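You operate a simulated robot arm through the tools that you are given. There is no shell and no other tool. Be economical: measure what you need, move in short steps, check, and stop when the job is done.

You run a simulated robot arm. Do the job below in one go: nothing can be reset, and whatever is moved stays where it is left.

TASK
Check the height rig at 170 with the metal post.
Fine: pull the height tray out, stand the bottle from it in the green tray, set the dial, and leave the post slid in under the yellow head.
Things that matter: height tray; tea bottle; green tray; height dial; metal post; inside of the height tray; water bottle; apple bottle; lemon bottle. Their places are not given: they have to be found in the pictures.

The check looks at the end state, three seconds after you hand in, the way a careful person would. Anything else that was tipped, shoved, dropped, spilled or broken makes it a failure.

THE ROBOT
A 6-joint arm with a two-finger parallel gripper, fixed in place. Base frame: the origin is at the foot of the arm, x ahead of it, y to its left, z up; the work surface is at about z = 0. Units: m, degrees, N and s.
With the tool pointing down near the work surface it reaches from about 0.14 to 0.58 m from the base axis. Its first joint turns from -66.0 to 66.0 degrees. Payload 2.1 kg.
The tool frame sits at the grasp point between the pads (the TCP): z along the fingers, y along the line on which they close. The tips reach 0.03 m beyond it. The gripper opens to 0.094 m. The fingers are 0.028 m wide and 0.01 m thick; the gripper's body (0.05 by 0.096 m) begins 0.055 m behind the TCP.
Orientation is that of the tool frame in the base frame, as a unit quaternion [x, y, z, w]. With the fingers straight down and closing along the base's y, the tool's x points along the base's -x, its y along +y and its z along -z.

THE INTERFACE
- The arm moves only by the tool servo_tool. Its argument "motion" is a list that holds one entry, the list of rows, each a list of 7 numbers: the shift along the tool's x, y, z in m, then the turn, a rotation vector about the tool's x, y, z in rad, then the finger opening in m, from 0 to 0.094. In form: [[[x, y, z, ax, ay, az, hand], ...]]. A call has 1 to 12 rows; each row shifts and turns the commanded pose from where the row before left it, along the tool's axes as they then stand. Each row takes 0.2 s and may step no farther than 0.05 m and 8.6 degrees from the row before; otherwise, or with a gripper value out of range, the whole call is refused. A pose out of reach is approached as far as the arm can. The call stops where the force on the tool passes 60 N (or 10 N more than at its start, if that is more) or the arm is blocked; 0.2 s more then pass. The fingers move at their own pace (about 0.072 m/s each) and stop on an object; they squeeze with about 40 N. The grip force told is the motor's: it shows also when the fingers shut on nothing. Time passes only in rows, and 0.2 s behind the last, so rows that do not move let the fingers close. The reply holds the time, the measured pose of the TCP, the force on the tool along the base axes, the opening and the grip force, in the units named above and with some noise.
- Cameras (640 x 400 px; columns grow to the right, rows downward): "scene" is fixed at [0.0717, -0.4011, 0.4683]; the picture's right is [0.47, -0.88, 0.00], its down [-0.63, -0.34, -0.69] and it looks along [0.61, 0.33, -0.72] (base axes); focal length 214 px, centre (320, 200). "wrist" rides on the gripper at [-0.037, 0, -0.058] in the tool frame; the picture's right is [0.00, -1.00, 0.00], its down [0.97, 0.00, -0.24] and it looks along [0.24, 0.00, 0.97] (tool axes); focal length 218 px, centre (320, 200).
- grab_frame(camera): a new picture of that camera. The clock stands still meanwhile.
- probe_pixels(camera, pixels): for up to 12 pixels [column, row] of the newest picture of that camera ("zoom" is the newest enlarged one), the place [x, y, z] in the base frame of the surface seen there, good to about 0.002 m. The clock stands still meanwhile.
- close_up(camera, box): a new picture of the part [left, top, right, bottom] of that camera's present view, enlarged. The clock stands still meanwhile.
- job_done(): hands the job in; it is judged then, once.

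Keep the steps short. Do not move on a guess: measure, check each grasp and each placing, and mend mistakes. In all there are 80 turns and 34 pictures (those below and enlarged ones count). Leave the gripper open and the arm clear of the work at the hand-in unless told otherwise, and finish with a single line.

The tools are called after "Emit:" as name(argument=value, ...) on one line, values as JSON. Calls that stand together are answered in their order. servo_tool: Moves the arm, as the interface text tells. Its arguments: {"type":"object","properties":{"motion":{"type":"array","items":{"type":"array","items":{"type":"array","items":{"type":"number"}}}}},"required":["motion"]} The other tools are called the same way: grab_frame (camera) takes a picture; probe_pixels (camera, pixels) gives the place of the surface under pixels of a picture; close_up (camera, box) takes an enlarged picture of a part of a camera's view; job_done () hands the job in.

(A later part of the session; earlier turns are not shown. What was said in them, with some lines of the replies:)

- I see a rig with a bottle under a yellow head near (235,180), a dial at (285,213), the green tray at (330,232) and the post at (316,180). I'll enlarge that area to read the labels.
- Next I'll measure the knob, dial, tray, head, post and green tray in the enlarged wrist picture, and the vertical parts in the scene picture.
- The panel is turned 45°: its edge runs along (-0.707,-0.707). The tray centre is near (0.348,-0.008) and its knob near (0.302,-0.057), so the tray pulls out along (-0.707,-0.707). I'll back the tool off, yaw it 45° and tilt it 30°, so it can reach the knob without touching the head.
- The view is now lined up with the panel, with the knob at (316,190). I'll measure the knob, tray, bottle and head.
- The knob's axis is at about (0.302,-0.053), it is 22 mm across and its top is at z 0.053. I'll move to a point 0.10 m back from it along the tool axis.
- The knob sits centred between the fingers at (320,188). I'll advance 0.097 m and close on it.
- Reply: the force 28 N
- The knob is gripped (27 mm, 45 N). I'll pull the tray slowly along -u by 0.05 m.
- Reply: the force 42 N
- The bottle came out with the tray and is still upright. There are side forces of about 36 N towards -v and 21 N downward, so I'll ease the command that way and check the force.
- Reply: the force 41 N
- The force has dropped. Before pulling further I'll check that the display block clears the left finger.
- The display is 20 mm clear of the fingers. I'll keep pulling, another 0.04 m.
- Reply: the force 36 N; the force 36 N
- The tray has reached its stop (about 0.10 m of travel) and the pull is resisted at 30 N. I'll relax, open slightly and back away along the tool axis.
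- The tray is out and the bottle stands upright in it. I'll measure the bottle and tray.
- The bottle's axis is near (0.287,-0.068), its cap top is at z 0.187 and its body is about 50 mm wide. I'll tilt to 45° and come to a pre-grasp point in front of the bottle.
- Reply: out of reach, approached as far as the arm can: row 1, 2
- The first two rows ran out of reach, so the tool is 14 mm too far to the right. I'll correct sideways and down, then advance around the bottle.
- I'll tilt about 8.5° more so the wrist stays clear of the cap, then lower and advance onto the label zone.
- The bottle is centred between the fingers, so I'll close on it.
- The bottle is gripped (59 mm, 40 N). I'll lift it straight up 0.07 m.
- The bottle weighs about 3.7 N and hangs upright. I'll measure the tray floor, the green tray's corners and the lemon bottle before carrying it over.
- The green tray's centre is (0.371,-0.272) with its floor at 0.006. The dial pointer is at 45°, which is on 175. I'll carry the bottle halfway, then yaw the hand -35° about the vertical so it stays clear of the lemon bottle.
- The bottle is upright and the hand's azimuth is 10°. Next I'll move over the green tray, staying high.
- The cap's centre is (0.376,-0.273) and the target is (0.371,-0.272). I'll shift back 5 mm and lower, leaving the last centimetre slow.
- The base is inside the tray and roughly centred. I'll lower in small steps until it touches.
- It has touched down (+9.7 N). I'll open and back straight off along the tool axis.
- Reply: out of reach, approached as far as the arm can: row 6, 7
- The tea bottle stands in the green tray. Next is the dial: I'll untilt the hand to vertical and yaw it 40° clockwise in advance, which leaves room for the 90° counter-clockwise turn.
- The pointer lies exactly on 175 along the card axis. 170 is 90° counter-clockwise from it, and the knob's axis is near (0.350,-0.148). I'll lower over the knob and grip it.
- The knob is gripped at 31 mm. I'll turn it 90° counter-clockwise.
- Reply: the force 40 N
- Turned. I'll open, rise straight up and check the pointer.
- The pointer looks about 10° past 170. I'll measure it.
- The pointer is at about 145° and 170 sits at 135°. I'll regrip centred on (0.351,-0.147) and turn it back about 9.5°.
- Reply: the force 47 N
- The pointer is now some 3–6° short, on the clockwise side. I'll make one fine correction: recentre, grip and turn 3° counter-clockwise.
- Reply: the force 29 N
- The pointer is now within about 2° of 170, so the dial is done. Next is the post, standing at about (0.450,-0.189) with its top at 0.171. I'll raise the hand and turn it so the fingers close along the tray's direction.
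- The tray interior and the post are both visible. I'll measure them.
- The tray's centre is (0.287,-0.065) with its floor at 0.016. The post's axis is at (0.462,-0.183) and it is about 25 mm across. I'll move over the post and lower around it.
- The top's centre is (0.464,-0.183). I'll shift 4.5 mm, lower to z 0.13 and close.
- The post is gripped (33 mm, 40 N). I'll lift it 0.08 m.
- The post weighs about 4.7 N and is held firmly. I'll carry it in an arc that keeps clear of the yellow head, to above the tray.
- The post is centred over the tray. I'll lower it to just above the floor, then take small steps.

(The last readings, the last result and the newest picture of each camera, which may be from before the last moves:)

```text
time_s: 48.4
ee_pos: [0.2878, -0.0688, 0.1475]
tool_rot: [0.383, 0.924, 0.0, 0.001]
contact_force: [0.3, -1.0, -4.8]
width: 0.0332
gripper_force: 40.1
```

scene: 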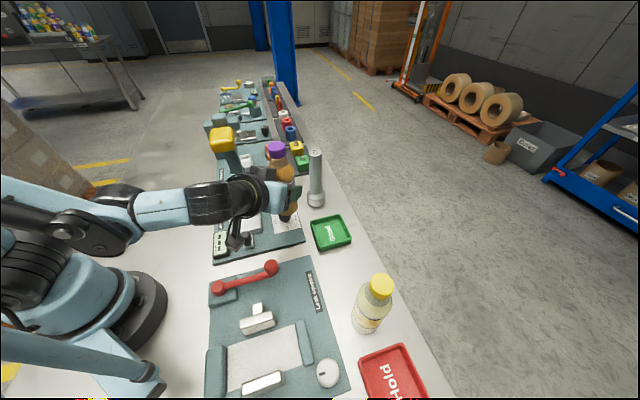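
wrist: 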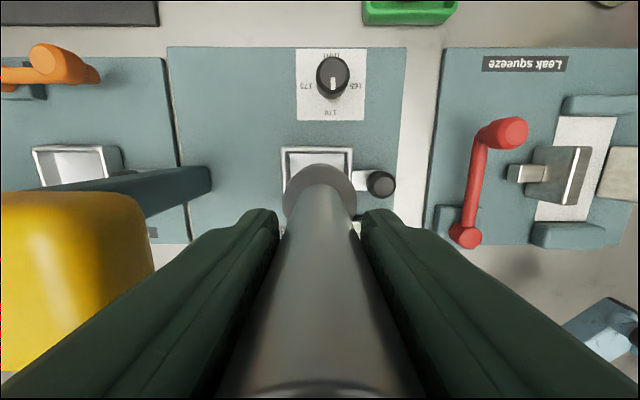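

Emit:
servo_tool(motion=[[[0, 0.0005, 0.0015, 0, 0, 0, 0.015], [0, 0, 0.0015, 0, 0, 0, 0.015], [0, 0, 0.001, 0, 0, 0, 0.015]]])

```text
time_s: 49.2
ee_pos: [0.2896, -0.0672, 0.1433]
tool_rot: [0.381, 0.924, 0.0, 0.0]
contact_force: [-2.0, 1.0, 3.3]
width: 0.0335
gripper_force: 40.3
```

It has touched the tray floor at the expected height. I'll open and rise straight up.

Emit:
servo_tool(motion=[[[0, 0, 0, 0, 0, 0, 0.06], [0, 0, 0, 0, 0, 0, 0.06], [0, 0, -0.03, 0, 0, 0, 0.06], [0, 0, -0.03, 0, 0, 0, 0.06], [0, 0, -0.035, 0, 0, 0, 0.06], [0, -0.04, 0, 0, 0, 0, 0.06], [0, -0.04, 0, 0, 0, 0, 0.06]]])

Emit:
grab_frame(camera="wrist")

```text
time_s: 50.8
ee_pos: [0.2336, -0.1265, 0.2414]
tool_rot: [0.382, 0.924, -0.001, 0.001]
contact_force: [-0.8, -0.7, 0.4]
width: 0.0598
gripper_force: 0.2
```

```text
3 pictures are left
```

wrist: 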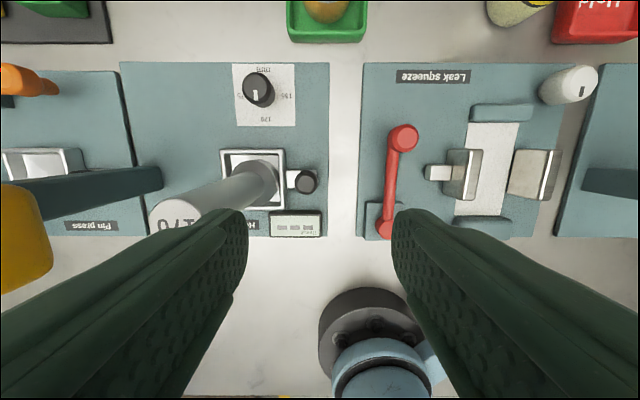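

The post stands upright in the tray. To push the tray in I'll use the earlier knob grip: yaw back 90°, tilt 30°, and measure the knob again.

Emit:
servo_tool(motion=[[[0, 0, 0, 0, 0, -0.1309, 0.05], [0, 0, 0, 0, 0, -0.1309, 0.05], [0, 0, 0, 0, 0, -0.1309, 0.05], [0, 0, 0, 0, 0, -0.1309, 0.05], [0, 0, 0, 0, 0, -0.1309, 0.05], [0, 0, 0, 0, 0, -0.1309, 0.05], [0, 0, 0, 0, 0, -0.1309, 0.05], [0, 0, 0, 0, 0, -0.1309, 0.05], [0, 0, 0, 0, 0, -0.1309, 0.05], [0, 0, 0, 0, 0, -0.1309, 0.05], [0, 0, 0, 0, 0, -0.1309, 0.05], [0, 0, 0, 0, 0, -0.1309, 0.05]]])

Emit:
probe_pixels(camera="wrist", pixels=[[305, 183], [305, 174], [305, 191], [297, 183], [313, 182], [286, 151], [284, 207], [264, 165]])

```text
time_s: 53.4
ee_pos: [0.2345, -0.1252, 0.2392]
tool_rot: [-0.386, 0.923, -0.001, 0.001]
contact_force: [0.6, 0.2, 0.4]
width: 0.05
gripper_force: 0.1
```

```text
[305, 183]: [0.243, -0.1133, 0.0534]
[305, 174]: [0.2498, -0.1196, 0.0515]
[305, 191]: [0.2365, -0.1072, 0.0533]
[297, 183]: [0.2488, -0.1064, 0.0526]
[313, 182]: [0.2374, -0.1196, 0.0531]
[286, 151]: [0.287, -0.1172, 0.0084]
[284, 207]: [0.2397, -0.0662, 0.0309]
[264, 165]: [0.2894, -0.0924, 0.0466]
```

The knob's axis is now at (0.243,-0.113). I'll tilt and go to the pre-grasp point 0.10 m behind it.

Emit:
servo_tool(motion=[[[0, 0, 0, 0, -0.1309, 0, 0.045], [0, 0, 0, 0, -0.1309, 0, 0.045], [0, 0, 0, 0, -0.1309, 0, 0.045], [0, 0, 0, 0, -0.1309, 0, 0.045], [0.0286, 0.001, 0.0222, 0, 0, 0, 0.045], [0.0286, 0.001, 0.0222, 0, 0, 0, 0.045], [0.0286, 0.001, 0.0222, 0, 0, 0, 0.045]]])

```text
time_s: 55.0
ee_pos: [0.2052, -0.1515, 0.1374]
tool_rot: [-0.371, 0.892, 0.099, 0.24]
contact_force: [-0.4, -0.6, -0.9]
width: 0.0451
gripper_force: 0.1
```

I'll advance onto the knob and close.

Emit:
servo_tool(motion=[[[0.0006, 0.0007, 0.0325, 0, 0, 0, 0.045], [0, 0, 0.0325, 0, 0, 0, 0.045], [0, 0, 0.0321, 0, 0, 0, 0.045], [0, 0, 0, 0, 0, 0, 0.015], [0, 0, 0, 0, 0, 0, 0.015], [0, 0, 0, 0, 0, 0, 0.015]]])

```text
time_s: 56.4
ee_pos: [0.2371, -0.1169, 0.0544]
tool_rot: [-0.371, 0.892, 0.1, 0.237]
contact_force: [-6.2, 11.0, -16.0]
width: 0.0274
gripper_force: 45.3
```

The knob is gripped again. I'll push the tray in slowly, about 0.06 m first.

Emit:
servo_tool(motion=[[[-0.003, 0.001, 0.0027, 0, 0, 0, 0.015], [-0.0061, 0, 0.0035, 0, 0, 0, 0.015], [-0.0069, 0, 0.004, 0, 0, 0, 0.015], [-0.0069, 0, 0.004, 0, 0, 0, 0.015], [-0.0069, 0, 0.004, 0, 0, 0, 0.015], [-0.0069, 0, 0.004, 0, 0, 0, 0.015], [-0.0069, 0, 0.004, 0, 0, 0, 0.015], [-0.0061, 0, 0.0035, 0, 0, 0, 0.015], [-0.0035, 0, 0.002, 0, 0, 0, 0.015]]])

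```text
time_s: 58.4
ee_pos: [0.2795, -0.0735, 0.0535]
tool_rot: [-0.369, 0.893, 0.095, 0.238]
contact_force: [16.8, -18.2, -35.4]
width: 0.027
gripper_force: 45.2
```

It is in 61 mm, with about 24 mm to go. I'll ease the side loads and push the rest in small steps.

Emit:
servo_tool(motion=[[[-0.003, -0.001, 0.003, 0, 0, 0, 0.015], [-0.0052, -0.0003, 0.003, 0, 0, 0, 0.015], [-0.0052, -0.0003, 0.003, 0, 0, 0, 0.015], [-0.0043, 0, 0.0025, 0, 0, 0, 0.015], [-0.0026, 0, 0.0015, 0, 0, 0, 0.015]]])

```text
time_s: 59.6
ee_pos: [0.2984, -0.0554, 0.0524]
tool_rot: [-0.37, 0.892, 0.098, 0.239]
contact_force: [2.9, -9.0, 34.1]
width: 0.0272
gripper_force: 45.5
```

Emit:
servo_tool(motion=[[[-0.0022, 0, 0.0005, 0, 0, 0, 0.015], [-0.0022, 0, 0.0012, 0, 0, 0, 0.015]]])

Emit:
close_up(camera="scene", box=[190, 120, 350, 270])

```text
time_s: 60.2
ee_pos: [0.2991, -0.0545, 0.0531]
tool_rot: [-0.371, 0.894, 0.096, 0.234]
contact_force: [-21.7, -30.0, 1.6]
width: 0.0274
gripper_force: 44.6
```

```text
2.67 times, centred on (270, 195) of scene
```

zoom: 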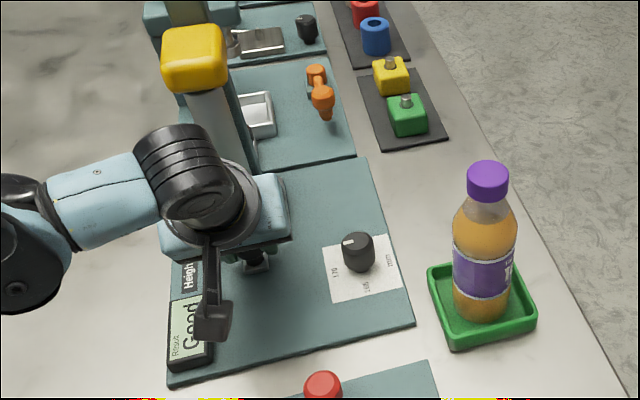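

The tray is against its stop, the post is under the head and the display reads "Good". I'll relax, open and withdraw.

Emit:
servo_tool(motion=[[[0.0022, 0, -0.0012, 0, 0, 0, 0.015], [0, 0, 0, 0, 0, 0, 0.045], [0, 0, 0, 0, 0, 0, 0.045], [0, 0, -0.02, 0, 0, 0, 0.045], [0, 0, -0.04, 0, 0, 0, 0.06], [0, 0, -0.04, 0, 0, 0, 0.06], [0.02, 0, -0.04, 0, 0, 0, 0.08]]])

Emit:
grab_frame(camera="wrist")

```text
time_s: 61.8
ee_pos: [0.2395, -0.1176, 0.1653]
tool_rot: [-0.371, 0.892, 0.099, 0.239]
contact_force: [0.3, -0.6, 1.0]
width: 0.0801
gripper_force: 0.0
```

```text
1 pictures are left
```

wrist: 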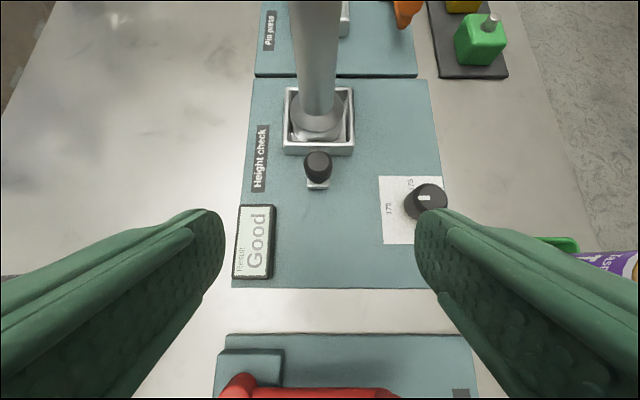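

Everything is in place and "Good" still shows. I'll raise the arm further clear.

Emit:
servo_tool(motion=[[[-0.01, 0, -0.04, 0, 0, 0, 0.09], [-0.01, 0, -0.04, 0, 0, 0, 0.09], [0, 0, 0, 0, 0, 0, 0.09]]])

Emit:
grab_frame(camera="scene")

```text
time_s: 62.6
ee_pos: [0.2214, -0.1331, 0.2449]
tool_rot: [-0.371, 0.892, 0.099, 0.239]
contact_force: [-0.6, 0.3, 0.8]
width: 0.0898
gripper_force: 0.1
```

```text
0 pictures are left
```

scene: 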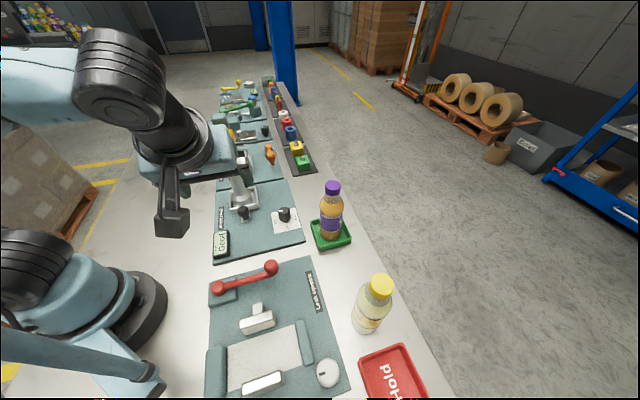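

The scene is in order: the bottle is in the green tray, the post is under the head, the dial is at 170 and the arm is clear. I'm handing in.

Emit:
job_done()

```text
The job is handed in.
```

The height rig was checked at 170 and its display reads "Good"; the tea bottle stands in the green tray, the dial is at 170 to within about 2°, and the post is slid in under the yellow head.
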